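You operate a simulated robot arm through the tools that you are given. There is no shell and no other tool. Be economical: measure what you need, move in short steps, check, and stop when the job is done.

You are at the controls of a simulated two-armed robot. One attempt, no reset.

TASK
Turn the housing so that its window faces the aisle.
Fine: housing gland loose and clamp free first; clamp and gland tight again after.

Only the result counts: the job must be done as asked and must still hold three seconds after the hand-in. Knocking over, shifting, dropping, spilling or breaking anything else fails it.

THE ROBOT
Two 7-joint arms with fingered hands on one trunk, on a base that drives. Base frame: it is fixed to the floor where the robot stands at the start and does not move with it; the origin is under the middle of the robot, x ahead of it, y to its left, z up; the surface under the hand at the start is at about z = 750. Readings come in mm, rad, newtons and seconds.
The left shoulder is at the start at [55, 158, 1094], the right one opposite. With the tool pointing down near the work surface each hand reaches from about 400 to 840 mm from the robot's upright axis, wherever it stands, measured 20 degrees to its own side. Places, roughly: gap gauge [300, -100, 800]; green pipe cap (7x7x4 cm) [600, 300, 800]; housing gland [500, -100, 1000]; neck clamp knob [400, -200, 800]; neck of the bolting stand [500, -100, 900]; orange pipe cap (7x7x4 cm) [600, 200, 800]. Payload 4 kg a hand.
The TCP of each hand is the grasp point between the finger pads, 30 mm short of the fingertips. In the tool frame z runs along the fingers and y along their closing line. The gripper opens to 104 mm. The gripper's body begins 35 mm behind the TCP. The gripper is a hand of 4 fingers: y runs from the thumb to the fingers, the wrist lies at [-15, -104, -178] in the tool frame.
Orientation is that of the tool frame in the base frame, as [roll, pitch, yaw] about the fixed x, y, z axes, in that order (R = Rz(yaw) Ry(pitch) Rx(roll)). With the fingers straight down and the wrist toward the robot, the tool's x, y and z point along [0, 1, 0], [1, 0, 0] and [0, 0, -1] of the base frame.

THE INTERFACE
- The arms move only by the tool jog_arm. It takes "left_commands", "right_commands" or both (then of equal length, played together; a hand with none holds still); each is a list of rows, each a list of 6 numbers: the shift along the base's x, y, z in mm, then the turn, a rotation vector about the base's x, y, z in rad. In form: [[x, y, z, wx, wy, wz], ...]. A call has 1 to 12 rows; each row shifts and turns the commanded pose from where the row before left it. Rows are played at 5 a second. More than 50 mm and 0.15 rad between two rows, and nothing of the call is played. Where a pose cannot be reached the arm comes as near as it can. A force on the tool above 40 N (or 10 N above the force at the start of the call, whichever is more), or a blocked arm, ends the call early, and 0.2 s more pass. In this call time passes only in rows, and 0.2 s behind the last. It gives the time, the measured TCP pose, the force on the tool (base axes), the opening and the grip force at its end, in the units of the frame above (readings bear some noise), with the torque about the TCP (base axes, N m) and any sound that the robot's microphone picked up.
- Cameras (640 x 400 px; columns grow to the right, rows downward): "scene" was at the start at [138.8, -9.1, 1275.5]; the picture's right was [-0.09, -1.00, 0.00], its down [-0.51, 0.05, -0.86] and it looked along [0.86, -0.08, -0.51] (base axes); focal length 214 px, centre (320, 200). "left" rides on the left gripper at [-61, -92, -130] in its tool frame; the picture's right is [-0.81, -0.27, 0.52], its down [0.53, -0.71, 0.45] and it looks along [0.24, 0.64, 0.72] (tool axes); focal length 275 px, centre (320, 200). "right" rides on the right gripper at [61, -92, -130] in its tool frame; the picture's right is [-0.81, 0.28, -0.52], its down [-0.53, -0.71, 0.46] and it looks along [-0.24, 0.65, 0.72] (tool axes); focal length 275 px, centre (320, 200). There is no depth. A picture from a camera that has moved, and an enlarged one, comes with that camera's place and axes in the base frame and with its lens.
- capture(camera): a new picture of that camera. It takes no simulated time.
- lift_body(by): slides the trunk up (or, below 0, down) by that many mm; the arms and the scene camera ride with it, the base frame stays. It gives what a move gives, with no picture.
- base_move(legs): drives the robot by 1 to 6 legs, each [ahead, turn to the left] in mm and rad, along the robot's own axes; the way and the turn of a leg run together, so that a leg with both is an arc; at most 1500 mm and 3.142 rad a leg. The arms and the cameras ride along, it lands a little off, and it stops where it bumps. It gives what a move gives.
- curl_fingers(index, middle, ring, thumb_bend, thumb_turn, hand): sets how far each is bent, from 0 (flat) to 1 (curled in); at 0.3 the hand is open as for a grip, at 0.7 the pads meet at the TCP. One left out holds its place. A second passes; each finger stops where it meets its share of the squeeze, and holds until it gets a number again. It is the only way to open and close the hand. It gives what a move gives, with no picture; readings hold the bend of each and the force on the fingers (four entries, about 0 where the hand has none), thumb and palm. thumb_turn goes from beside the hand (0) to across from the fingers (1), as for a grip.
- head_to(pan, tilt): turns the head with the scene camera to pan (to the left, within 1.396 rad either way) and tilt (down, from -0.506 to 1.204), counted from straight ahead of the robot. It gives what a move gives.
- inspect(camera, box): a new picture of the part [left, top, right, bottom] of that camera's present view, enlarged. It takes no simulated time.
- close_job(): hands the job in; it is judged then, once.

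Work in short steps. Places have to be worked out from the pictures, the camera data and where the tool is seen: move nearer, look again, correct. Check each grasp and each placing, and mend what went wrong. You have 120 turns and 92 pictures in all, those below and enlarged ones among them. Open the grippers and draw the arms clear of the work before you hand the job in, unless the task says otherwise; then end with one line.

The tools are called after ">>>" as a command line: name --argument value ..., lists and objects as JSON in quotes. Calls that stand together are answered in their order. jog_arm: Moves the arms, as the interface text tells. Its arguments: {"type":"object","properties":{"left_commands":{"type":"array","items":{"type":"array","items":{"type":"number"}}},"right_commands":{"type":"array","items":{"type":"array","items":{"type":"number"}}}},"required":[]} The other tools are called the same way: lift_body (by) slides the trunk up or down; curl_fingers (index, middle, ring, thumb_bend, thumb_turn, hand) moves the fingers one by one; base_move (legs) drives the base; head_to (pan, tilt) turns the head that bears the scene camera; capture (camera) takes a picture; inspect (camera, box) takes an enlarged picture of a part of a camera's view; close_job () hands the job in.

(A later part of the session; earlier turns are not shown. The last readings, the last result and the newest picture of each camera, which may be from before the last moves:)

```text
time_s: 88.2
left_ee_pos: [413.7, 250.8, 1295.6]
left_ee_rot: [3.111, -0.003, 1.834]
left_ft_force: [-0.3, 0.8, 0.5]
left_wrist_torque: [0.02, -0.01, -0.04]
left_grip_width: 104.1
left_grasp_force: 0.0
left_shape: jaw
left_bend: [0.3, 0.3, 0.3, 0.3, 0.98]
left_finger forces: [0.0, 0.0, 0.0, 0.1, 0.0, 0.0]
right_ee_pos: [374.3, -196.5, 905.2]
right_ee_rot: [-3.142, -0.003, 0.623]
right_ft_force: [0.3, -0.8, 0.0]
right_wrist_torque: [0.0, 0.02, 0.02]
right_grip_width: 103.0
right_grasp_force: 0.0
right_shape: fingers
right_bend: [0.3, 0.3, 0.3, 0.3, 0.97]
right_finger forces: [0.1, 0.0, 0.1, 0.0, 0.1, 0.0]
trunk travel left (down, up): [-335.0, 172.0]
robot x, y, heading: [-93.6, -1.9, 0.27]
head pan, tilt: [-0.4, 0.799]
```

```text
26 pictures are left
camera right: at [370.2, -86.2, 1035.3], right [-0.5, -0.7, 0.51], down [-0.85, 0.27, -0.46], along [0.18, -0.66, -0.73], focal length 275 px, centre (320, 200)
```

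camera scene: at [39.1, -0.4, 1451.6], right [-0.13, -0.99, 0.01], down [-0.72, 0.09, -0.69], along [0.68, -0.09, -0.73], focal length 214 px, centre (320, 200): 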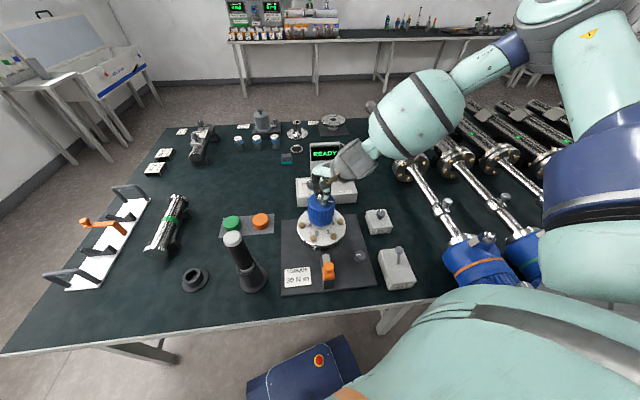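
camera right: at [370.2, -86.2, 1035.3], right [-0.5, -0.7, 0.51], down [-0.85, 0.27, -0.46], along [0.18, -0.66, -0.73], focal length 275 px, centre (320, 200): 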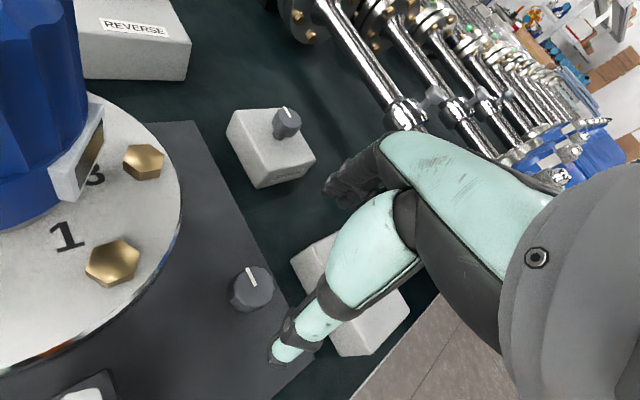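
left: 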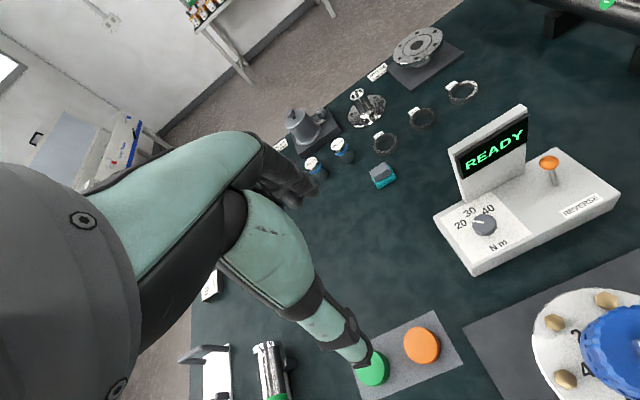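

Descend onto the knob, grip, and turn counter-clockwise.

>>> jog_arm --right_commands '[[2, 17, -25, 0, 0, 0], [0, 0, -30, 0, 0, 0], [0, 0, -30, 0, 0, 0]]'

>>> curl_fingers --hand "right" --index 0.75 --middle 0.75 --ring 0.5 --thumb_bend 0.75

>>> jog_arm --right_commands '[[0, 0, 0, 0, 0, 0.13], [0, 0, 0, 0, 0, 0.13], [0, 0, 0, 0, 0, 0.13], [0, 0, 0, 0, 0, 0.13], [0, 0, 0, 0, 0, 0.13], [0, 0, 0, 0, 0, 0.13], [0, 0, 0, 0, 0, 0.13], [0, 0, 0, 0, 0, 0.13], [0, 0, 0, 0, 0, 0.13], [0, 0, 0, 0, 0, 0.13], [0, 0, 0, 0, 0, 0.13]]'

>>> inspect --camera "right" --box '[220, 190, 380, 310]'

```text
time_s: 89.0
left_ee_pos: [412.8, 250.8, 1296.0]
left_ee_rot: [3.112, -0.001, 1.835]
left_ft_force: [-0.4, 0.1, -0.4]
left_wrist_torque: [0.0, 0.02, -0.01]
left_grip_width: 104.0
left_grasp_force: 0.0
left_shape: jaw
left_bend: [0.3, 0.3, 0.3, 0.3, 0.98]
left_finger forces: [0.1, 0.1, 0.0, 0.1, 0.0, 0.0]
right_ee_pos: [376.1, -178.8, 820.0]
right_ee_rot: [3.141, -0.004, 0.626]
right_ft_force: [0.3, 0.3, -0.6]
right_wrist_torque: [0.0, -0.02, 0.02]
right_grip_width: 103.2
right_grasp_force: 0.1
right_shape: fingers
right_bend: [0.3, 0.3, 0.3, 0.3, 0.97]
right_finger forces: [0.0, 0.0, 0.1, 0.1, 0.0, 0.0]
trunk travel left (down, up): [-335.0, 172.0]
robot x, y, heading: [-87.5, -2.4, 0.268]
head pan, tilt: [-0.4, 0.799]
```

```text
time_s: 90.0
left_ee_pos: [413.2, 249.2, 1295.8]
left_ee_rot: [3.112, -0.006, 1.835]
left_ft_force: [0.1, -0.2, 0.1]
left_wrist_torque: [-0.02, -0.02, 0.0]
left_grip_width: 104.0
left_grasp_force: 0.0
left_shape: jaw
left_bend: [0.3, 0.3, 0.3, 0.3, 0.98]
left_finger forces: [0.0, 0.1, 0.0, 0.0, 0.0, 0.0]
right_ee_pos: [378.1, -180.1, 820.2]
right_ee_rot: [3.141, -0.005, 0.623]
right_ft_force: [5.9, -9.1, -0.7]
right_wrist_torque: [-0.28, -0.18, 0.09]
right_grip_width: 26.4
right_grasp_force: 13.7
right_shape: fingers
right_bend: [0.57, 0.58, 0.5, 0.65, 0.97]
right_finger forces: [9.5, 9.8, 0.0, 0.0, 9.1, 0.0]
trunk travel left (down, up): [-335.0, 172.0]
robot x, y, heading: [-90.5, -5.4, 0.271]
head pan, tilt: [-0.4, 0.799]
```

```text
time_s: 92.5
left_ee_pos: [413.7, 248.7, 1297.5]
left_ee_rot: [3.112, -0.006, 1.833]
left_ft_force: [-0.2, 0.0, -0.6]
left_wrist_torque: [-0.02, 0.0, -0.03]
left_grip_width: 103.8
left_grasp_force: 0.0
left_shape: jaw
left_bend: [0.3, 0.3, 0.3, 0.3, 0.98]
left_finger forces: [0.0, 0.0, 0.0, 0.0, 0.1, 0.0]
right_ee_pos: [376.2, -178.9, 819.6]
right_ee_rot: [3.138, -0.004, 2.058]
right_ft_force: [0.1, -13.5, 3.2]
right_wrist_torque: [-0.37, 0.08, -0.06]
right_grip_width: 24.5
right_grasp_force: 13.9
right_shape: fingers
right_bend: [0.62, 0.6, 0.5, 0.64, 0.97]
right_finger forces: [4.3, 9.2, 0.0, 0.1, 13.9, 0.1]
trunk travel left (down, up): [-335.0, 172.0]
robot x, y, heading: [-90.1, -3.0, 0.269]
head pan, tilt: [-0.4, 0.799]
```

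```text
3.33 times, centred on (300, 250) of right
camera zoom: at [266.8, -168.6, 949.6], right [0.62, -0.59, 0.51], down [-0.38, -0.8, -0.46], along [0.68, 0.09, -0.72], focal length 918 px, centre (387, 33)
```

zoom: 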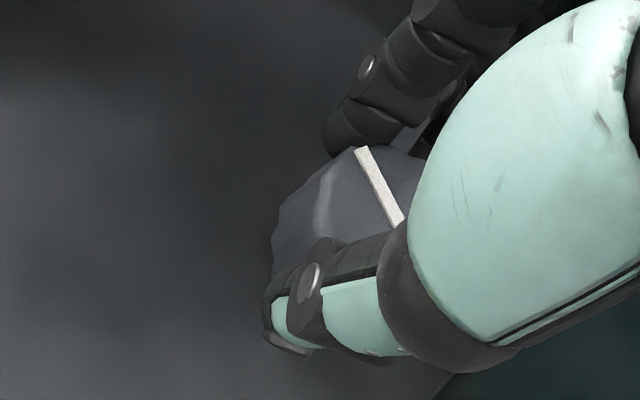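

Pointer ~79°; 18° more to the free stop.

>>> jog_arm --right_commands '[[0, -3, 0, 0, 0, 0.1], [0, 0, 0, 0, 0, 0.1], [0, 0, 0, 0, 0, 0.1], [0, 0, 0, 0, 0, 0.08]]'

>>> curl_fingers --hand "right" --index 0.4 --middle 0.4 --ring 0.4 --thumb_bend 0.3

>>> jog_arm --right_commands '[[0, 0, 40, 0, 0, 0], [0, 0, 40, 0, 0, 0]]'

>>> capture --camera "right"

```text
time_s: 93.5
left_ee_pos: [415.4, 250.1, 1295.0]
left_ee_rot: [3.111, -0.004, 1.834]
left_ft_force: [0.3, 0.9, 0.1]
left_wrist_torque: [0.0, 0.01, -0.02]
left_grip_width: 103.9
left_grasp_force: 0.1
left_shape: jaw
left_bend: [0.3, 0.3, 0.3, 0.3, 0.98]
left_finger forces: [0.1, 0.0, 0.1, 0.1, 0.0, 0.0]
right_ee_pos: [377.1, -180.8, 818.8]
right_ee_rot: [3.141, -0.005, 2.437]
right_ft_force: [7.0, -6.7, 3.9]
right_wrist_torque: [-0.18, -0.14, -0.2]
right_grip_width: 24.4
right_grasp_force: 14.8
right_shape: fingers
right_bend: [0.61, 0.61, 0.5, 0.65, 0.95]
right_finger forces: [6.8, 10.9, 0.1, 0.0, 12.9, 0.0]
trunk travel left (down, up): [-335.0, 172.0]
robot x, y, heading: [-88.2, 2.1, 0.271]
head pan, tilt: [-0.4, 0.799]
```

```text
time_s: 94.5
left_ee_pos: [413.5, 250.2, 1296.0]
left_ee_rot: [3.113, -0.003, 1.835]
left_ft_force: [0.3, -0.4, 0.0]
left_wrist_torque: [-0.04, 0.01, 0.03]
left_grip_width: 103.9
left_grasp_force: 0.0
left_shape: jaw
left_bend: [0.3, 0.3, 0.3, 0.3, 0.98]
left_finger forces: [0.0, 0.0, 0.0, 0.0, 0.1, 0.0]
right_ee_pos: [375.2, -181.2, 818.8]
right_ee_rot: [3.141, -0.004, 2.436]
right_ft_force: [0.4, -0.5, 0.1]
right_wrist_torque: [-0.02, -0.03, 0.01]
right_grip_width: 90.3
right_grasp_force: 0.1
right_shape: fingers
right_bend: [0.4, 0.4, 0.4, 0.3, 0.97]
right_finger forces: [0.1, 0.0, 0.0, 0.0, 0.1, 0.0]
trunk travel left (down, up): [-335.0, 172.0]
robot x, y, heading: [-90.5, -1.7, 0.27]
head pan, tilt: [-0.4, 0.799]
```

```text
time_s: 95.0
left_ee_pos: [412.2, 251.3, 1296.7]
left_ee_rot: [3.11, -0.002, 1.834]
left_ft_force: [0.2, 0.4, -0.7]
left_wrist_torque: [-0.03, -0.02, 0.0]
left_grip_width: 103.9
left_grasp_force: 0.1
left_shape: jaw
left_bend: [0.3, 0.3, 0.3, 0.3, 0.98]
left_finger forces: [0.1, 0.1, 0.1, 0.0, 0.0, 0.1]
right_ee_pos: [374.6, -180.5, 902.2]
right_ee_rot: [3.141, -0.003, 2.433]
right_ft_force: [0.1, -0.3, -0.1]
right_wrist_torque: [0.02, -0.01, 0.03]
right_grip_width: 90.1
right_grasp_force: 0.0
right_shape: fingers
right_bend: [0.4, 0.4, 0.4, 0.3, 0.97]
right_finger forces: [0.0, 0.0, 0.0, 0.1, 0.0, 0.0]
trunk travel left (down, up): [-335.0, 172.0]
robot x, y, heading: [-88.4, -2.3, 0.27]
head pan, tilt: [-0.4, 0.799]
```

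```text
24 pictures are left
camera right: at [268.6, -210.5, 1032.4], right [0.8, -0.32, 0.51], down [-0.06, -0.89, -0.46], along [0.6, 0.33, -0.73], focal length 275 px, centre (320, 200)
```

right: 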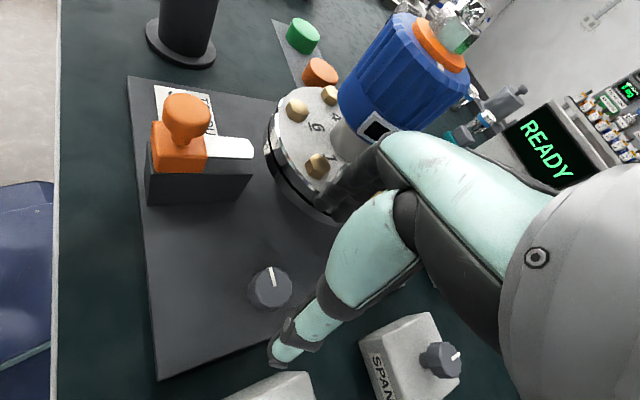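

Zoom on the pointer to see whether it reached the free end.

>>> inspect --camera "right" --box '[220, 240, 320, 320]'

```text
5.00 times, centred on (270, 280) of right
camera zoom: at [268.6, -210.5, 1032.4], right [0.8, -0.32, 0.51], down [-0.06, -0.89, -0.46], along [0.6, 0.33, -0.73], focal length 1376 px, centre (570, -200)
```

zoom: 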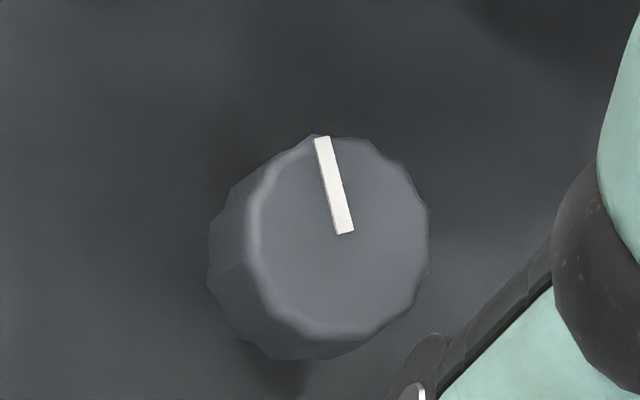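

Pointer ~83°, short of the ~97° stop. One more short regrip to finish freeing.

>>> jog_arm --right_commands '[[0, 0, 0, 0, 0, -0.14], [0, 0, 0, 0, 0, -0.14], [0, 0, 0, 0, 0, -0.14], [0, 0, 0, 0, 0, -0.14], [0, 0, 0, 0, 0, -0.14], [0, 0, 0, 0, 0, -0.14], [0, 0, 0, 0, 0, -0.14], [2, 1, -40, 0, 0, -0.14], [0, 0, -42, 0, 0, 0]]'

>>> curl_fingers --hand "right" --index 0.75 --middle 0.75 --ring 0.5 --thumb_bend 0.75

>>> jog_arm --right_commands '[[0, 0, 0, 0, 0, 0.12], [0, 0, 0, 0, 0, 0.12], [0, 0, 0, 0, 0, 0.12], [0, 0, 0, 0, 0, 0.12]]'

>>> inspect --camera "right" --box '[220, 190, 380, 310]'

```text
time_s: 97.0
left_ee_pos: [413.4, 250.3, 1295.2]
left_ee_rot: [3.115, -0.003, 1.835]
left_ft_force: [0.5, -0.7, 0.4]
left_wrist_torque: [-0.04, 0.02, -0.03]
left_grip_width: 103.7
left_grasp_force: 0.1
left_shape: jaw
left_bend: [0.3, 0.3, 0.3, 0.3, 0.98]
left_finger forces: [0.0, 0.0, 0.0, 0.0, 0.0, 0.1]
right_ee_pos: [378.3, -181.8, 817.8]
right_ee_rot: [3.141, -0.006, 1.315]
right_ft_force: [-0.4, -0.6, 0.4]
right_wrist_torque: [0.03, 0.0, -0.02]
right_grip_width: 90.3
right_grasp_force: 0.0
right_shape: fingers
right_bend: [0.4, 0.4, 0.4, 0.3, 0.97]
right_finger forces: [0.0, 0.0, 0.0, 0.0, 0.0, 0.0]
trunk travel left (down, up): [-335.0, 172.0]
robot x, y, heading: [-90.8, -2.4, 0.274]
head pan, tilt: [-0.4, 0.799]
```

```text
time_s: 98.0
left_ee_pos: [415.6, 250.0, 1296.0]
left_ee_rot: [3.115, -0.004, 1.835]
left_ft_force: [0.4, 0.1, 0.2]
left_wrist_torque: [0.0, -0.01, -0.01]
left_grip_width: 103.8
left_grasp_force: 0.1
left_shape: jaw
left_bend: [0.3, 0.3, 0.3, 0.3, 0.98]
left_finger forces: [0.1, 0.0, 0.0, 0.1, 0.0, 0.0]
right_ee_pos: [378.7, -181.6, 817.7]
right_ee_rot: [3.14, -0.006, 1.315]
right_ft_force: [11.5, -4.3, -0.7]
right_wrist_torque: [-0.16, -0.29, 0.05]
right_grip_width: 25.8
right_grasp_force: 14.4
right_shape: fingers
right_bend: [0.59, 0.6, 0.5, 0.63, 0.97]
right_finger forces: [9.5, 10.8, 0.0, 0.0, 8.3, 0.0]
trunk travel left (down, up): [-335.0, 172.0]
robot x, y, heading: [-90.7, -0.9, 0.267]
head pan, tilt: [-0.4, 0.799]
```

```text
time_s: 99.0
left_ee_pos: [415.7, 249.7, 1295.2]
left_ee_rot: [3.114, -0.003, 1.835]
left_ft_force: [0.2, -0.2, 0.0]
left_wrist_torque: [0.0, 0.05, -0.02]
left_grip_width: 104.0
left_grasp_force: 0.2
left_shape: jaw
left_bend: [0.3, 0.3, 0.3, 0.3, 0.98]
left_finger forces: [0.1, 0.0, 0.1, 0.0, 0.0, 0.0]
right_ee_pos: [379.6, -182.2, 817.2]
right_ee_rot: [3.141, -0.006, 1.798]
right_ft_force: [7.7, -4.3, -3.6]
right_wrist_torque: [-0.13, -0.23, -0.21]
right_grip_width: 22.5
right_grasp_force: 14.3
right_shape: fingers
right_bend: [0.6, 0.62, 0.5, 0.65, 0.94]
right_finger forces: [6.8, 11.4, 0.0, 0.0, 10.3, 0.0]
trunk travel left (down, up): [-335.0, 172.0]
robot x, y, heading: [-91.3, -4.3, 0.268]
head pan, tilt: [-0.4, 0.799]
```

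```text
3.33 times, centred on (300, 250) of right
camera zoom: at [275.6, -143.1, 947.9], right [0.45, -0.73, 0.51], down [-0.58, -0.68, -0.46], along [0.68, -0.09, -0.73], focal length 918 px, centre (387, 33)
```

zoom: 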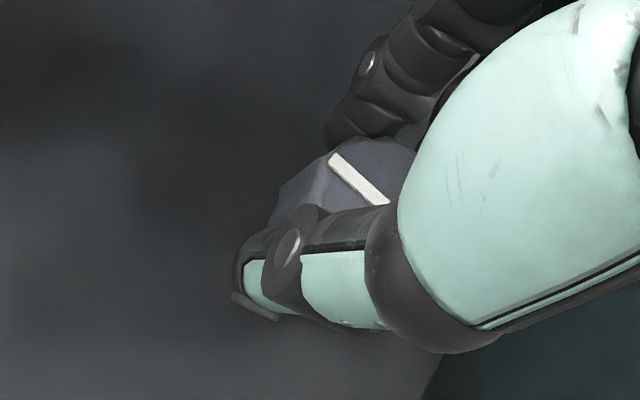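

Pointer at ~95° against the stop: clamp free, gland loose. Now go to the housing with yaw ~2.6.

>>> curl_fingers --hand "right" --index 0.3 --middle 0.3 --ring 0.3 --thumb_bend 0.3

>>> jog_arm --right_commands '[[0, 0, 40, 0, 0, 0], [0, 0, 50, 0, 0, 0]]'

>>> lift_body --by 165

>>> jog_arm --right_commands '[[15, 16, 5, 0, 0, 0.12], [15, 16, 5, 0, 0, 0.12], [15, 16, 0, 0, 0, 0.12], [15, 16, 0, 0, 0, 0.12], [15, 16, 0, 0, 0, 0.12], [15, 16, 0, 0, 0, 0.12], [15, 18, 0, 0, 0, 0.06]]'

>>> capture --camera "right"

```text
time_s: 100.0
left_ee_pos: [413.4, 250.7, 1296.1]
left_ee_rot: [3.112, -0.002, 1.835]
left_ft_force: [0.4, 0.7, -0.2]
left_wrist_torque: [0.0, 0.0, 0.01]
left_grip_width: 104.1
left_grasp_force: 0.0
left_shape: jaw
left_bend: [0.3, 0.3, 0.3, 0.3, 0.98]
left_finger forces: [0.0, 0.0, 0.0, 0.1, 0.0, 0.0]
right_ee_pos: [378.0, -181.6, 818.6]
right_ee_rot: [-3.142, -0.006, 1.795]
right_ft_force: [0.6, 0.1, -0.9]
right_wrist_torque: [-0.02, 0.02, -0.02]
right_grip_width: 102.7
right_grasp_force: 0.1
right_shape: fingers
right_bend: [0.3, 0.3, 0.3, 0.3, 0.97]
right_finger forces: [0.1, 0.0, 0.0, 0.0, 0.0, 0.1]
trunk travel left (down, up): [-335.0, 172.0]
robot x, y, heading: [-92.5, -2.9, 0.269]
head pan, tilt: [-0.4, 0.799]
```

```text
time_s: 100.7
left_ee_pos: [410.6, 250.4, 1297.7]
left_ee_rot: [3.11, -0.005, 1.835]
left_ft_force: [0.4, -0.4, 0.0]
left_wrist_torque: [0.02, -0.03, 0.02]
left_grip_width: 103.9
left_grasp_force: 0.1
left_shape: jaw
left_bend: [0.3, 0.3, 0.3, 0.3, 0.98]
left_finger forces: [0.0, 0.1, 0.0, 0.1, 0.0, 0.1]
right_ee_pos: [377.0, -178.1, 908.1]
right_ee_rot: [3.141, -0.005, 1.796]
right_ft_force: [0.0, 0.3, -0.1]
right_wrist_torque: [0.02, -0.01, 0.01]
right_grip_width: 103.1
right_grasp_force: 0.1
right_shape: fingers
right_bend: [0.3, 0.3, 0.3, 0.3, 0.97]
right_finger forces: [0.0, 0.0, 0.0, 0.1, 0.0, 0.0]
trunk travel left (down, up): [-335.0, 172.0]
robot x, y, heading: [-93.7, -1.3, 0.273]
head pan, tilt: [-0.4, 0.799]
```

```text
time_s: 102.5
left_ee_pos: [414.4, 250.4, 1461.4]
left_ee_rot: [3.111, -0.002, 1.835]
left_ft_force: [0.4, 0.2, 0.0]
left_wrist_torque: [0.0, 0.04, 0.0]
left_grip_width: 103.8
left_grasp_force: 0.0
left_shape: jaw
left_bend: [0.3, 0.3, 0.3, 0.3, 0.98]
left_finger forces: [0.0, 0.1, 0.0, 0.0, 0.1, 0.0]
right_ee_pos: [378.9, -177.3, 1072.6]
right_ee_rot: [-3.141, -0.003, 1.796]
right_ft_force: [-0.2, 0.7, 0.4]
right_wrist_torque: [0.0, 0.01, -0.01]
right_grip_width: 102.9
right_grasp_force: 0.0
right_shape: fingers
right_bend: [0.3, 0.3, 0.3, 0.3, 0.97]
right_finger forces: [0.0, 0.0, 0.0, 0.1, 0.0, 0.0]
trunk travel left (down, up): [-500.0, 7.0]
robot x, y, heading: [-89.9, -7.1, 0.27]
head pan, tilt: [-0.4, 0.799]
```

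```text
time_s: 104.1
left_ee_pos: [414.8, 249.6, 1461.8]
left_ee_rot: [3.112, -0.005, 1.835]
left_ft_force: [-0.7, 0.1, -0.5]
left_wrist_torque: [0.01, -0.01, 0.0]
left_grip_width: 103.8
left_grasp_force: 0.0
left_shape: jaw
left_bend: [0.3, 0.3, 0.3, 0.3, 0.98]
left_finger forces: [0.0, 0.0, 0.1, 0.0, 0.1, 0.0]
right_ee_pos: [472.5, -62.9, 1075.6]
right_ee_rot: [3.134, -0.009, 2.559]
right_ft_force: [0.8, -0.5, -0.4]
right_wrist_torque: [0.01, 0.0, -0.03]
right_grip_width: 102.9
right_grasp_force: 0.0
right_shape: fingers
right_bend: [0.3, 0.3, 0.3, 0.3, 0.97]
right_finger forces: [0.1, 0.0, 0.1, 0.1, 0.0, 0.0]
right hand out of reach, approached as far as the arm can: row 6, 7
trunk travel left (down, up): [-500.0, 7.0]
robot x, y, heading: [-91.4, -1.5, 0.269]
head pan, tilt: [-0.4, 0.799]
```

```text
21 pictures are left
camera right: at [371.2, -107.2, 1206.1], right [0.83, -0.22, 0.51], down [0.05, -0.88, -0.46], along [0.55, 0.41, -0.72], focal length 275 px, centre (320, 200)
```

right: 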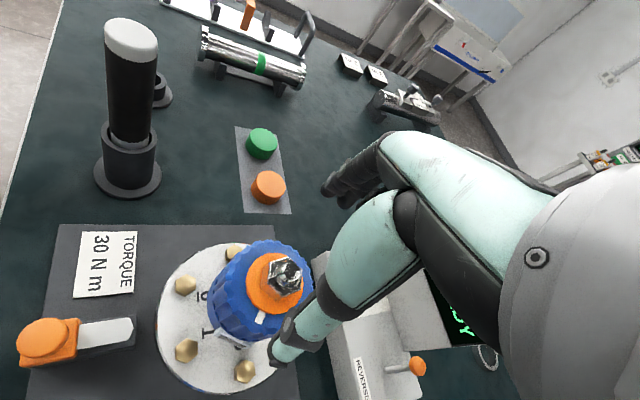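

Centre over the housing while descending, then lower to z ~994.

>>> jog_arm --right_commands '[[5, -2, -15, 0, 0, 0], [5, -2, -10, 0, 0, 0]]'

>>> jog_arm --right_commands '[[0, 0, -20, 0, 0, 0], [0, 0, -20, 0, 0, 0], [0, 0, -14, 0, 0, 0]]'

>>> capture --camera "right"

```text
time_s: 104.7
left_ee_pos: [414.5, 249.5, 1462.0]
left_ee_rot: [3.112, -0.006, 1.835]
left_ft_force: [1.3, -0.4, 0.7]
left_wrist_torque: [0.0, 0.04, -0.04]
left_grip_width: 103.8
left_grasp_force: 0.1
left_shape: jaw
left_bend: [0.3, 0.3, 0.3, 0.3, 0.98]
left_finger forces: [0.0, 0.1, 0.1, 0.1, 0.0, 0.1]
right_ee_pos: [482.5, -67.1, 1051.2]
right_ee_rot: [-3.14, -0.009, 2.576]
right_ft_force: [-0.1, -0.3, -0.9]
right_wrist_torque: [0.02, 0.05, 0.04]
right_grip_width: 102.9
right_grasp_force: 0.1
right_shape: fingers
right_bend: [0.3, 0.3, 0.3, 0.3, 0.97]
right_finger forces: [0.0, 0.1, 0.1, 0.0, 0.0, 0.0]
trunk travel left (down, up): [-500.0, 7.0]
robot x, y, heading: [-90.8, -4.0, 0.271]
head pan, tilt: [-0.4, 0.799]
```

```text
time_s: 105.5
left_ee_pos: [414.6, 250.0, 1462.6]
left_ee_rot: [3.112, -0.003, 1.834]
left_ft_force: [0.7, -1.2, 0.0]
left_wrist_torque: [-0.03, -0.03, 0.0]
left_grip_width: 103.7
left_grasp_force: 0.1
left_shape: jaw
left_bend: [0.3, 0.3, 0.3, 0.3, 0.98]
left_finger forces: [0.0, 0.0, 0.1, 0.0, 0.1, 0.0]
right_ee_pos: [483.9, -68.3, 999.1]
right_ee_rot: [3.14, -0.005, 2.573]
right_ft_force: [0.2, -0.4, -0.9]
right_wrist_torque: [0.01, 0.0, -0.02]
right_grip_width: 103.1
right_grasp_force: 0.0
right_shape: fingers
right_bend: [0.3, 0.3, 0.3, 0.3, 0.97]
right_finger forces: [0.1, 0.0, 0.0, 0.1, 0.1, 0.0]
trunk travel left (down, up): [-500.0, 7.0]
robot x, y, heading: [-85.2, -3.2, 0.274]
head pan, tilt: [-0.4, 0.799]
```

```text
20 pictures are left
camera right: at [383.3, -114.4, 1128.8], right [0.83, -0.21, 0.51], down [0.07, -0.89, -0.46], along [0.55, 0.42, -0.72], focal length 275 px, centre (320, 200)
```

right: 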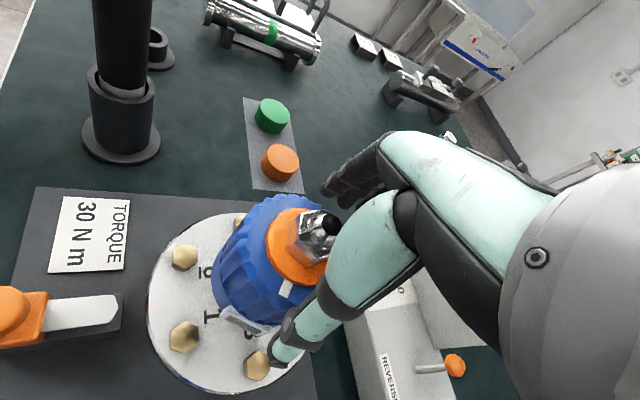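

Lower a bit and close around the housing with all fingers.

>>> jog_arm --right_commands '[[-1, 1, -9, 0, 0, 0]]'

>>> curl_fingers --hand "right" --index 0.7 --middle 0.7 --ring 0.7 --thumb_bend 0.7

>>> jog_arm --right_commands '[[0, 0, 0, 0, 0, -0.1], [0, 0, 0, 0, 0, -0.1], [0, 0, 0, 0, 0, -0.1]]'

>>> inspect --camera "right" --box '[160, 180, 360, 350]'

```text
time_s: 105.9
left_ee_pos: [414.4, 249.9, 1461.9]
left_ee_rot: [3.112, -0.003, 1.836]
left_ft_force: [-0.2, -0.4, -0.1]
left_wrist_torque: [-0.01, 0.01, 0.04]
left_grip_width: 103.6
left_grasp_force: 0.0
left_shape: jaw
left_bend: [0.3, 0.3, 0.3, 0.3, 0.98]
left_finger forces: [0.0, 0.1, 0.0, 0.0, 0.0, 0.0]
right_ee_pos: [483.1, -67.1, 988.6]
right_ee_rot: [3.141, -0.004, 2.577]
right_ft_force: [-0.9, -0.3, 0.6]
right_wrist_torque: [0.0, 0.0, -0.02]
right_grip_width: 103.1
right_grasp_force: 0.0
right_shape: fingers
right_bend: [0.3, 0.3, 0.3, 0.3, 0.97]
right_finger forces: [0.0, 0.0, 0.0, 0.0, 0.0, 0.0]
trunk travel left (down, up): [-500.0, 7.0]
robot x, y, heading: [-89.2, -3.9, 0.272]
head pan, tilt: [-0.4, 0.799]
```

```text
time_s: 106.9
left_ee_pos: [414.8, 251.5, 1460.8]
left_ee_rot: [3.113, -0.004, 1.835]
left_ft_force: [-0.5, 0.4, -0.5]
left_wrist_torque: [0.04, 0.01, 0.01]
left_grip_width: 103.7
left_grasp_force: 0.1
left_shape: jaw
left_bend: [0.3, 0.3, 0.3, 0.3, 0.98]
left_finger forces: [0.1, 0.0, 0.0, 0.0, 0.0, 0.0]
right_ee_pos: [485.0, -67.9, 989.6]
right_ee_rot: [3.139, -0.001, 2.576]
right_ft_force: [8.1, 1.9, 5.3]
right_wrist_torque: [0.42, -0.52, 0.01]
right_grip_width: 79.3
right_grasp_force: 21.6
right_shape: fingers
right_bend: [0.38, 0.49, 0.61, 0.41, 0.95]
right_finger forces: [10.2, 7.4, 6.8, 0.0, 18.1, 0.0]
trunk travel left (down, up): [-500.0, 7.0]
robot x, y, heading: [-92.4, -4.1, 0.271]
head pan, tilt: [-0.4, 0.799]
```

```text
time_s: 107.7
left_ee_pos: [412.0, 251.2, 1460.6]
left_ee_rot: [3.111, -0.003, 1.835]
left_ft_force: [0.8, -0.1, 0.5]
left_wrist_torque: [-0.02, -0.02, -0.02]
left_grip_width: 104.1
left_grasp_force: 0.2
left_shape: jaw
left_bend: [0.3, 0.3, 0.3, 0.3, 0.98]
left_finger forces: [0.0, 0.1, 0.0, 0.0, 0.1, 0.0]
right_ee_pos: [482.3, -66.0, 989.7]
right_ee_rot: [3.135, -0.001, 2.274]
right_ft_force: [16.1, -5.0, 24.6]
right_wrist_torque: [0.17, -0.91, 0.51]
right_grip_width: 79.8
right_grasp_force: 25.7
right_shape: fingers
right_bend: [0.38, 0.49, 0.58, 0.4, 1.0]
right_finger forces: [8.9, 8.7, 12.5, 0.0, 21.1, 0.0]
trunk travel left (down, up): [-500.0, 7.0]
robot x, y, heading: [-90.6, -2.6, 0.272]
head pan, tilt: [-0.4, 0.799]
```

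```text
2.35 times, centred on (260, 265) of right
camera zoom: at [370.9, -79.1, 1118.9], right [0.73, -0.44, 0.52], down [-0.2, -0.87, -0.46], along [0.65, 0.23, -0.72], focal length 648 px, centre (461, 47)
```

zoom: 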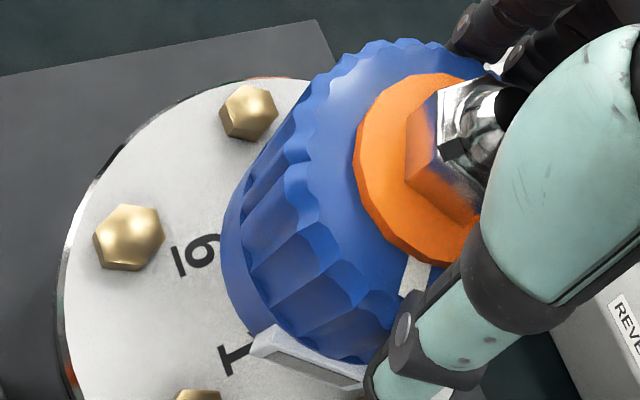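

Torque rose to 0.5 and there is an upward load; the tag seems to have turned about -13°. I ease up 3 mm and turn a bit more, then compare.

>>> jog_arm --right_commands '[[0, 0, 3, 0, 0, -0.1], [0, 0, 0, 0, 0, -0.1], [0, 0, 0, 0, 0, -0.1], [0, 0, 0, 0, 0, -0.1]]'

>>> inspect --camera "right" --box '[160, 180, 360, 350]'

```text
time_s: 108.7
left_ee_pos: [414.3, 250.0, 1461.9]
left_ee_rot: [3.112, -0.004, 1.835]
left_ft_force: [-0.2, 0.7, -0.2]
left_wrist_torque: [-0.04, 0.01, 0.02]
left_grip_width: 103.8
left_grasp_force: 0.0
left_shape: jaw
left_bend: [0.3, 0.3, 0.3, 0.3, 0.98]
left_finger forces: [0.0, 0.1, 0.2, 0.0, 0.0, 0.0]
right_ee_pos: [480.8, -65.4, 990.1]
right_ee_rot: [3.139, -0.005, 1.872]
right_ft_force: [15.7, -6.8, 19.0]
right_wrist_torque: [-0.1, -1.15, 0.37]
right_grip_width: 79.4
right_grasp_force: 24.3
right_shape: fingers
right_bend: [0.38, 0.49, 0.58, 0.4, 0.99]
right_finger forces: [10.1, 8.9, 11.5, 0.0, 17.5, 0.1]
trunk travel left (down, up): [-500.0, 7.0]
robot x, y, heading: [-89.9, -3.4, 0.268]
head pan, tilt: [-0.4, 0.799]
```

```text
2.35 times, centred on (260, 265) of right
camera zoom: at [373.9, -35.2, 1120.4], right [0.5, -0.69, 0.52], down [-0.52, -0.72, -0.46], along [0.69, -0.04, -0.72], focal length 648 px, centre (461, 47)
```

zoom: 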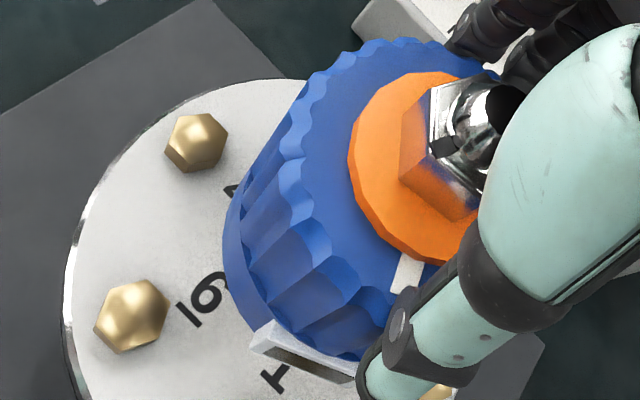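

The window turns with the hand (now passing the "1"). Continue clockwise.

>>> jog_arm --right_commands '[[0, 0, 1, 0, 0, -0.1], [0, 0, 1, 0, 0, -0.1], [0, 0, 0, 0, 0, -0.1], [0, 0, 0, 0, 0, -0.1], [0, 0, 0, 0, 0, -0.1]]'

>>> inspect --camera "scene" --box '[260, 170, 380, 250]'

```text
time_s: 109.9
left_ee_pos: [414.9, 250.9, 1460.9]
left_ee_rot: [3.114, -0.002, 1.834]
left_ft_force: [0.2, -0.6, -0.6]
left_wrist_torque: [0.01, 0.03, -0.01]
left_grip_width: 103.5
left_grasp_force: 0.0
left_shape: jaw
left_bend: [0.3, 0.3, 0.3, 0.3, 0.98]
left_finger forces: [0.1, 0.1, 0.1, 0.0, 0.0, 0.1]
right_ee_pos: [475.5, -74.2, 1000.3]
right_ee_rot: [-3.134, -0.005, 1.377]
right_ft_force: [1.6, 0.4, -8.3]
right_wrist_torque: [0.03, -0.23, -0.06]
right_grip_width: 78.7
right_grasp_force: 16.5
right_shape: fingers
right_bend: [0.38, 0.5, 0.64, 0.41, 0.94]
right_finger forces: [7.8, 5.3, 4.4, 0.0, 15.6, 0.0]
right hand out of reach, approached as far as the arm can: row 4, 5
trunk travel left (down, up): [-500.0, 7.0]
robot x, y, heading: [-89.8, 0.6, 0.269]
head pan, tilt: [-0.4, 0.799]
```

```text
5.00 times, centred on (320, 210) of scene
camera zoom: at [39.5, 0.1, 1451.5], right [-0.13, -0.99, 0.01], down [-0.72, 0.09, -0.69], along [0.68, -0.09, -0.73], focal length 1072 px, centre (320, 150)
```

zoom: 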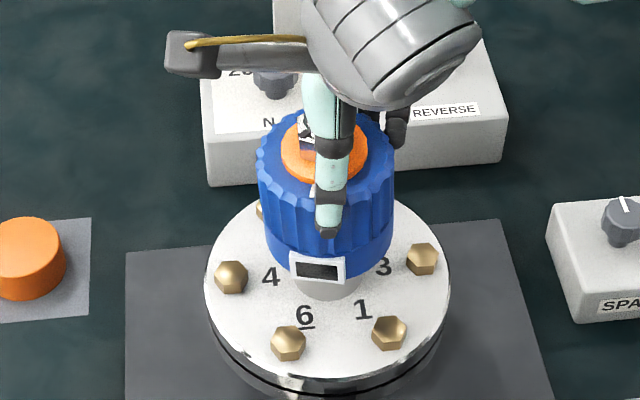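

The window now faces the robot's side, perhaps slightly overshot. I zoom in for its exact direction.

>>> inspect --camera "scene" --box '[300, 195, 350, 245]'

```text
8.00 times, centred on (325, 220) of scene
camera zoom: at [39.5, 0.1, 1451.5], right [-0.13, -0.99, 0.01], down [-0.72, 0.09, -0.69], along [0.68, -0.09, -0.73], focal length 1716 px, centre (280, 40)
```

zoom: 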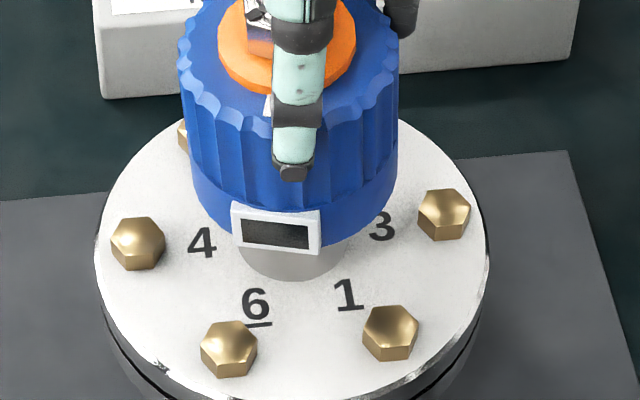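

Window normal is at ~162° (aisle -x = 180°): overshoot of ~17°. Turn back +0.3 rad while recentring the hand.

>>> jog_arm --right_commands '[[2, 2, 0, 0, 0, 0.1], [2, 2, 0, 0, 0, 0.1], [2, 2, 0, 0, 0, 0.1]]'

>>> inspect --camera "scene" --box '[300, 195, 350, 245]'

```text
time_s: 110.7
left_ee_pos: [414.5, 250.6, 1461.6]
left_ee_rot: [3.112, -0.003, 1.835]
left_ft_force: [-0.4, 0.3, -0.1]
left_wrist_torque: [0.01, -0.02, -0.02]
left_grip_width: 104.0
left_grasp_force: 0.1
left_shape: jaw
left_bend: [0.3, 0.3, 0.3, 0.3, 0.98]
left_finger forces: [0.0, 0.1, 0.0, 0.0, 0.0, 0.1]
right_ee_pos: [483.1, -71.1, 1001.7]
right_ee_rot: [-3.14, -0.006, 1.677]
right_ft_force: [-1.0, -0.6, -8.3]
right_wrist_torque: [-0.03, 0.08, 0.01]
right_grip_width: 78.5
right_grasp_force: 17.4
right_shape: fingers
right_bend: [0.39, 0.51, 0.64, 0.4, 0.94]
right_finger forces: [7.3, 4.9, 4.7, 0.0, 17.7, 0.0]
trunk travel left (down, up): [-500.0, 7.0]
robot x, y, heading: [-95.3, -4.6, 0.267]
head pan, tilt: [-0.4, 0.799]
```

```text
8.00 times, centred on (325, 220) of scene
camera zoom: at [39.0, -0.9, 1451.6], right [-0.13, -0.99, 0.01], down [-0.72, 0.09, -0.69], along [0.68, -0.09, -0.73], focal length 1716 px, centre (280, 40)
```

zoom: 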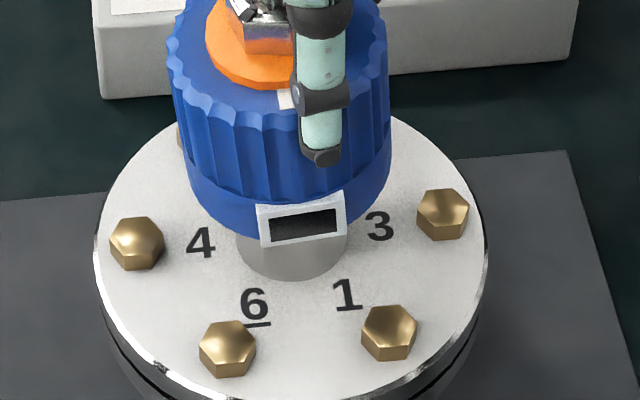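

The hand has lifted the housing slightly (about 8 N weight, z 10 mm up). I set it back down, centred, with a small -0.08 trim (window now ~185°).

>>> jog_arm --right_commands '[[0, 2, -4, 0, 0, -0.04], [0, 2, -4, 0, 0, -0.04], [0, 0, -3, 0, 0, 0]]'

>>> inspect --camera "scene" --box '[300, 195, 350, 245]'

```text
time_s: 111.5
left_ee_pos: [410.4, 248.6, 1462.6]
left_ee_rot: [3.111, -0.004, 1.833]
left_ft_force: [0.5, 0.2, -0.4]
left_wrist_torque: [-0.01, -0.04, 0.04]
left_grip_width: 103.9
left_grasp_force: 0.0
left_shape: jaw
left_bend: [0.3, 0.3, 0.3, 0.3, 0.98]
left_finger forces: [0.0, 0.0, 0.1, 0.0, 0.0, 0.1]
right_ee_pos: [483.4, -66.4, 994.8]
right_ee_rot: [3.135, -0.005, 1.593]
right_ft_force: [-0.4, -8.6, 17.9]
right_wrist_torque: [-0.27, 0.17, 0.02]
right_grip_width: 78.8
right_grasp_force: 21.8
right_shape: fingers
right_bend: [0.41, 0.51, 0.64, 0.4, 0.95]
right_finger forces: [6.8, 6.6, 9.3, 0.1, 20.3, 0.1]
trunk travel left (down, up): [-500.0, 7.0]
robot x, y, heading: [-91.4, -4.8, 0.27]
head pan, tilt: [-0.4, 0.799]
```

```text
8.00 times, centred on (325, 220) of scene
camera zoom: at [35.2, -2.1, 1452.1], right [-0.13, -0.99, 0.0], down [-0.72, 0.09, -0.69], along [0.68, -0.09, -0.72], focal length 1716 px, centre (280, 40)
```

zoom: 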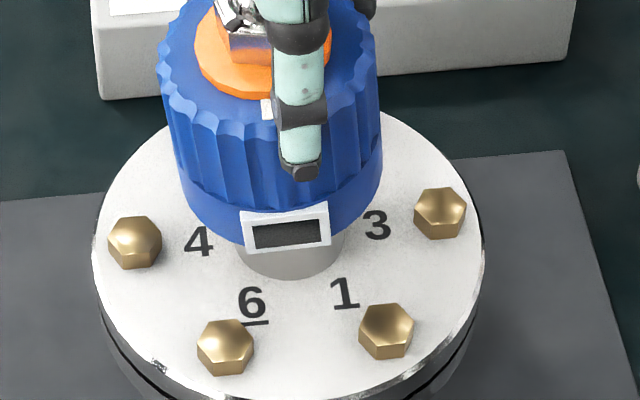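

The housing top is leaning ~7 mm toward +y because the hand slipped on it earlier; the neutral hand place is about (476,-74). I move back there and ease the vertical load.

>>> jog_arm --right_commands '[[-4, -4, 2, 0, 0, 0], [-3, -4, 1, 0, 0, 0]]'

>>> curl_fingers --hand "right" --index 0.3 --middle 0.3 --ring 0.3 --thumb_bend 0.3

>>> inspect --camera "scene" --box '[300, 180, 350, 230]'

```text
time_s: 112.1
left_ee_pos: [413.7, 250.1, 1462.1]
left_ee_rot: [3.111, -0.004, 1.836]
left_ft_force: [0.1, -0.5, 0.2]
left_wrist_torque: [0.02, 0.01, 0.0]
left_grip_width: 103.8
left_grasp_force: 0.1
left_shape: jaw
left_bend: [0.3, 0.3, 0.3, 0.3, 0.98]
left_finger forces: [0.0, 0.0, 0.0, 0.0, 0.1, 0.0]
right_ee_pos: [476.4, -74.1, 993.0]
right_ee_rot: [-3.142, -0.006, 1.596]
right_ft_force: [8.0, -0.9, 5.9]
right_wrist_torque: [0.05, -0.48, -0.15]
right_grip_width: 78.6
right_grasp_force: 18.5
right_shape: fingers
right_bend: [0.38, 0.5, 0.64, 0.41, 0.94]
right_finger forces: [9.7, 7.4, 5.3, 0.1, 14.5, 0.1]
trunk travel left (down, up): [-500.0, 7.0]
robot x, y, heading: [-93.2, -5.0, 0.27]
head pan, tilt: [-0.4, 0.799]
```

```text
time_s: 113.1
left_ee_pos: [413.3, 249.6, 1462.4]
left_ee_rot: [3.112, -0.003, 1.833]
left_ft_force: [-0.3, 1.0, 0.1]
left_wrist_torque: [0.01, 0.0, -0.01]
left_grip_width: 104.2
left_grasp_force: 0.0
left_shape: jaw
left_bend: [0.3, 0.3, 0.3, 0.3, 0.98]
left_finger forces: [0.0, 0.0, 0.0, 0.0, 0.0, 0.0]
right_ee_pos: [476.6, -74.4, 993.7]
right_ee_rot: [3.141, -0.004, 1.598]
right_ft_force: [0.0, -0.5, -0.6]
right_wrist_torque: [-0.03, -0.01, -0.01]
right_grip_width: 102.8
right_grasp_force: 0.1
right_shape: fingers
right_bend: [0.3, 0.3, 0.3, 0.3, 0.97]
right_finger forces: [0.1, 0.0, 0.1, 0.0, 0.1, 0.0]
trunk travel left (down, up): [-500.0, 7.0]
robot x, y, heading: [-91.9, 2.0, 0.271]
head pan, tilt: [-0.4, 0.799]
```

```text
8.00 times, centred on (325, 205) of scene
camera zoom: at [38.2, -0.3, 1451.7], right [-0.13, -0.99, 0.01], down [-0.72, 0.09, -0.69], along [0.68, -0.09, -0.73], focal length 1716 px, centre (280, 160)
```

zoom: 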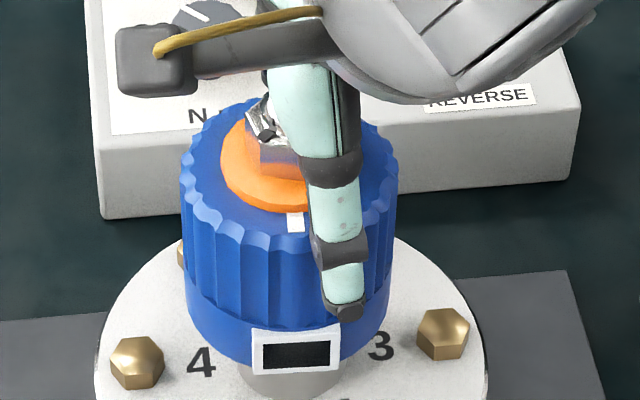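

Housing is upright and the window normal is ~181° (−x). Rise clear, then go to the knob with yaw ~2.15 to clamp.

>>> jog_arm --right_commands '[[2, 3, 25, 0, 0, 0], [2, 3, 25, 0, 0, 0], [0, 0, 25, 0, 0, 0], [-18, -19, 0, 0, 0, 0.1], [-18, -19, 0, 0, 0, 0.1], [-18, -19, 0, 0, 0, 0.1], [-18, -19, 0, 0, 0, 0.1], [-18, -19, 0, 0, 0, 0.1], [-15, -16, 0, 0, 0, 0.05]]'

>>> curl_fingers --hand "right" --index 0.4 --middle 0.4 --ring 0.4

>>> lift_body --by -165

>>> capture --camera "right"

```text
time_s: 115.1
left_ee_pos: [413.4, 250.3, 1462.5]
left_ee_rot: [3.11, -0.002, 1.836]
left_ft_force: [-0.7, 0.0, -0.1]
left_wrist_torque: [0.02, 0.01, -0.01]
left_grip_width: 103.8
left_grasp_force: 0.0
left_shape: jaw
left_bend: [0.3, 0.3, 0.3, 0.3, 0.98]
left_finger forces: [0.0, 0.2, 0.1, 0.0, 0.0, 0.0]
right_ee_pos: [374.6, -178.0, 1068.8]
right_ee_rot: [3.138, -0.008, 2.149]
right_ft_force: [-0.5, 1.1, 0.2]
right_wrist_torque: [-0.01, 0.02, 0.01]
right_grip_width: 102.7
right_grasp_force: 0.0
right_shape: fingers
right_bend: [0.3, 0.3, 0.3, 0.3, 0.97]
right_finger forces: [0.1, 0.1, 0.0, 0.1, 0.1, 0.1]
trunk travel left (down, up): [-500.0, 7.0]
robot x, y, heading: [-91.2, -2.6, 0.269]
head pan, tilt: [-0.4, 0.799]
```

```text
time_s: 116.1
left_ee_pos: [413.6, 251.1, 1462.1]
left_ee_rot: [3.113, -0.004, 1.835]
left_ft_force: [-0.4, -0.5, 0.1]
left_wrist_torque: [0.01, 0.01, 0.03]
left_grip_width: 104.0
left_grasp_force: 0.1
left_shape: jaw
left_bend: [0.3, 0.3, 0.3, 0.3, 0.98]
left_finger forces: [0.0, 0.1, 0.0, 0.0, 0.0, 0.1]
right_ee_pos: [375.1, -177.6, 1067.9]
right_ee_rot: [-3.141, -0.006, 2.147]
right_ft_force: [0.6, -0.4, 0.6]
right_wrist_torque: [-0.04, 0.01, -0.03]
right_grip_width: 90.7
right_grasp_force: 0.1
right_shape: fingers
right_bend: [0.4, 0.4, 0.4, 0.3, 0.97]
right_finger forces: [0.0, 0.0, 0.0, 0.1, 0.1, 0.1]
trunk travel left (down, up): [-500.0, 7.0]
robot x, y, heading: [-89.3, -4.8, 0.275]
head pan, tilt: [-0.4, 0.799]
```

```text
time_s: 118.0
left_ee_pos: [412.8, 249.1, 1296.7]
left_ee_rot: [3.11, -0.003, 1.834]
left_ft_force: [-0.3, -0.5, 0.3]
left_wrist_torque: [-0.01, -0.01, -0.01]
left_grip_width: 104.0
left_grasp_force: 0.0
left_shape: jaw
left_bend: [0.3, 0.3, 0.3, 0.3, 0.98]
left_finger forces: [0.0, 0.0, 0.1, 0.0, 0.0, 0.0]
right_ee_pos: [374.6, -177.8, 902.2]
right_ee_rot: [3.14, -0.006, 2.148]
right_ft_force: [-0.5, 0.0, 0.8]
right_wrist_torque: [-0.01, 0.0, 0.04]
right_grip_width: 90.8
right_grasp_force: 0.0
right_shape: fingers
right_bend: [0.4, 0.4, 0.4, 0.3, 0.97]
right_finger forces: [0.0, 0.1, 0.1, 0.0, 0.0, 0.0]
trunk travel left (down, up): [-335.0, 172.0]
robot x, y, heading: [-90.6, -7.2, 0.27]
head pan, tilt: [-0.4, 0.799]
```

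```text
12 pictures are left
camera right: at [264.0, -176.8, 1033.2], right [0.67, -0.53, 0.51], down [-0.31, -0.83, -0.46], along [0.67, 0.15, -0.73], focal length 275 px, centre (320, 200)
```

right: 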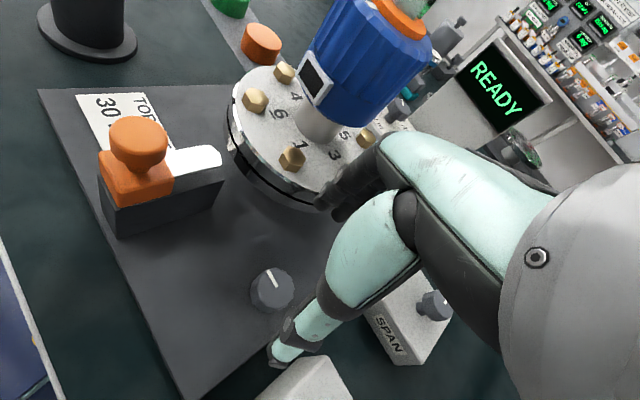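

Now descend to the knob, grip and turn clockwise. 12 pictures left; I'll rely mostly on torque.

>>> jog_arm --right_commands '[[1, -2, -40, 0, 0, 0], [0, 0, -42, 0, 0, 0]]'

>>> curl_fingers --hand "right" --index 0.75 --middle 0.75 --ring 0.5 --thumb_bend 0.75

```text
time_s: 118.6
left_ee_pos: [414.6, 250.5, 1295.9]
left_ee_rot: [3.113, -0.003, 1.836]
left_ft_force: [0.0, -0.8, 0.1]
left_wrist_torque: [-0.01, -0.01, 0.02]
left_grip_width: 103.9
left_grasp_force: 0.1
left_shape: jaw
left_bend: [0.3, 0.3, 0.3, 0.3, 0.98]
left_finger forces: [0.0, 0.0, 0.0, 0.0, 0.0, 0.0]
right_ee_pos: [377.3, -180.3, 820.7]
right_ee_rot: [3.14, -0.005, 2.146]
right_ft_force: [-0.1, 0.5, -0.4]
right_wrist_torque: [-0.02, -0.01, -0.01]
right_grip_width: 90.5
right_grasp_force: 0.1
right_shape: fingers
right_bend: [0.4, 0.4, 0.4, 0.3, 0.97]
right_finger forces: [0.1, 0.0, 0.0, 0.1, 0.0, 0.1]
trunk travel left (down, up): [-335.0, 172.0]
robot x, y, heading: [-89.4, -2.4, 0.273]
head pan, tilt: [-0.4, 0.799]
```

```text
time_s: 119.6
left_ee_pos: [414.3, 250.9, 1295.6]
left_ee_rot: [3.114, -0.003, 1.835]
left_ft_force: [0.0, -0.6, 0.0]
left_wrist_torque: [0.0, -0.01, 0.0]
left_grip_width: 104.0
left_grasp_force: 0.1
left_shape: jaw
left_bend: [0.3, 0.3, 0.3, 0.3, 0.98]
left_finger forces: [0.1, 0.0, 0.0, 0.0, 0.0, 0.1]
right_ee_pos: [378.5, -179.7, 819.8]
right_ee_rot: [-3.141, -0.006, 2.147]
right_ft_force: [8.8, 3.6, 0.5]
right_wrist_torque: [0.08, -0.19, 0.04]
right_grip_width: 24.6
right_grasp_force: 14.1
right_shape: fingers
right_bend: [0.61, 0.61, 0.5, 0.62, 0.97]
right_finger forces: [8.4, 10.1, 0.0, 0.0, 9.3, 0.1]
trunk travel left (down, up): [-335.0, 172.0]
robot x, y, heading: [-92.0, -4.6, 0.27]
head pan, tilt: [-0.4, 0.799]
```

Good grip; turn clockwise ~1.4 rad.

>>> jog_arm --right_commands '[[0, 0, 0, 0, 0, -0.13], [0, 0, 0, 0, 0, -0.13], [0, 0, 0, 0, 0, -0.13], [0, 0, 0, 0, 0, -0.13], [0, 0, 0, 0, 0, -0.13], [0, 0, 0, 0, 0, -0.13], [0, 0, 0, 0, 0, -0.13], [0, 0, 0, 0, 0, -0.13], [0, 0, 0, 0, 0, -0.13], [0, 0, 0, 0, 0, -0.13], [0, 0, 0, 0, 0, -0.1]]'

>>> jog_arm --right_commands '[[0, 0, 0, 0, 0, -0.08], [0, 0, 0, 0, 0, -0.08], [0, 0, 0, 0, 0, -0.08]]'

>>> inspect --camera "right" --box '[220, 190, 380, 310]'

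```text
time_s: 122.0
left_ee_pos: [414.5, 249.7, 1295.5]
left_ee_rot: [3.113, -0.004, 1.836]
left_ft_force: [-0.5, 0.8, -0.9]
left_wrist_torque: [0.01, -0.02, -0.01]
left_grip_width: 103.8
left_grasp_force: 0.0
left_shape: jaw
left_bend: [0.3, 0.3, 0.3, 0.3, 0.98]
left_finger forces: [0.1, 0.1, 0.0, 0.0, 0.0, 0.1]
right_ee_pos: [377.3, -181.6, 820.3]
right_ee_rot: [3.139, -0.006, 0.742]
right_ft_force: [20.3, -8.2, 7.1]
right_wrist_torque: [-0.37, -0.63, 0.1]
right_grip_width: 25.0
right_grasp_force: 16.7
right_shape: fingers
right_bend: [0.56, 0.59, 0.5, 0.65, 0.95]
right_finger forces: [14.5, 11.4, 0.1, 0.0, 8.0, 0.1]
trunk travel left (down, up): [-335.0, 172.0]
robot x, y, heading: [-94.5, -2.8, 0.271]
head pan, tilt: [-0.4, 0.799]
```

```text
time_s: 122.8
left_ee_pos: [416.7, 249.1, 1295.4]
left_ee_rot: [3.114, -0.004, 1.833]
left_ft_force: [0.5, -0.1, 0.3]
left_wrist_torque: [0.01, -0.01, 0.01]
left_grip_width: 104.1
left_grasp_force: 0.0
left_shape: jaw
left_bend: [0.3, 0.3, 0.3, 0.3, 0.98]
left_finger forces: [0.0, 0.0, 0.0, 0.0, 0.0, 0.0]
right_ee_pos: [376.6, -180.6, 820.7]
right_ee_rot: [3.14, -0.006, 0.506]
right_ft_force: [23.2, -4.4, 6.2]
right_wrist_torque: [-0.28, -0.7, 0.46]
right_grip_width: 24.9
right_grasp_force: 18.2
right_shape: fingers
right_bend: [0.56, 0.58, 0.5, 0.65, 0.97]
right_finger forces: [15.6, 12.4, 0.0, 0.0, 8.7, 0.0]
trunk travel left (down, up): [-335.0, 172.0]
robot x, y, heading: [-93.4, -3.0, 0.265]
head pan, tilt: [-0.4, 0.799]
```

```text
3.33 times, centred on (300, 250) of right
camera zoom: at [385.8, -71.4, 951.1], right [-0.58, -0.64, 0.51], down [-0.81, 0.37, -0.46], along [0.1, -0.68, -0.73], focal length 918 px, centre (387, 33)
```

zoom: 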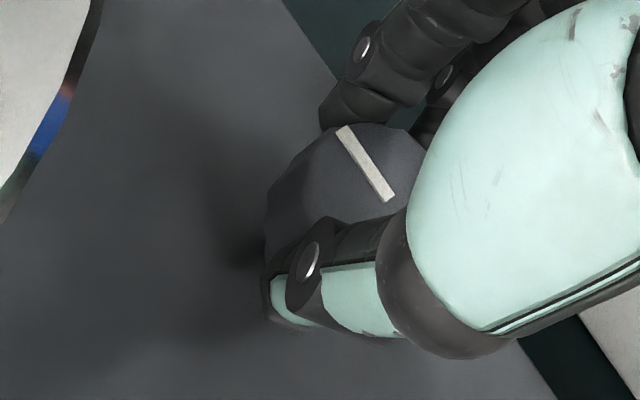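

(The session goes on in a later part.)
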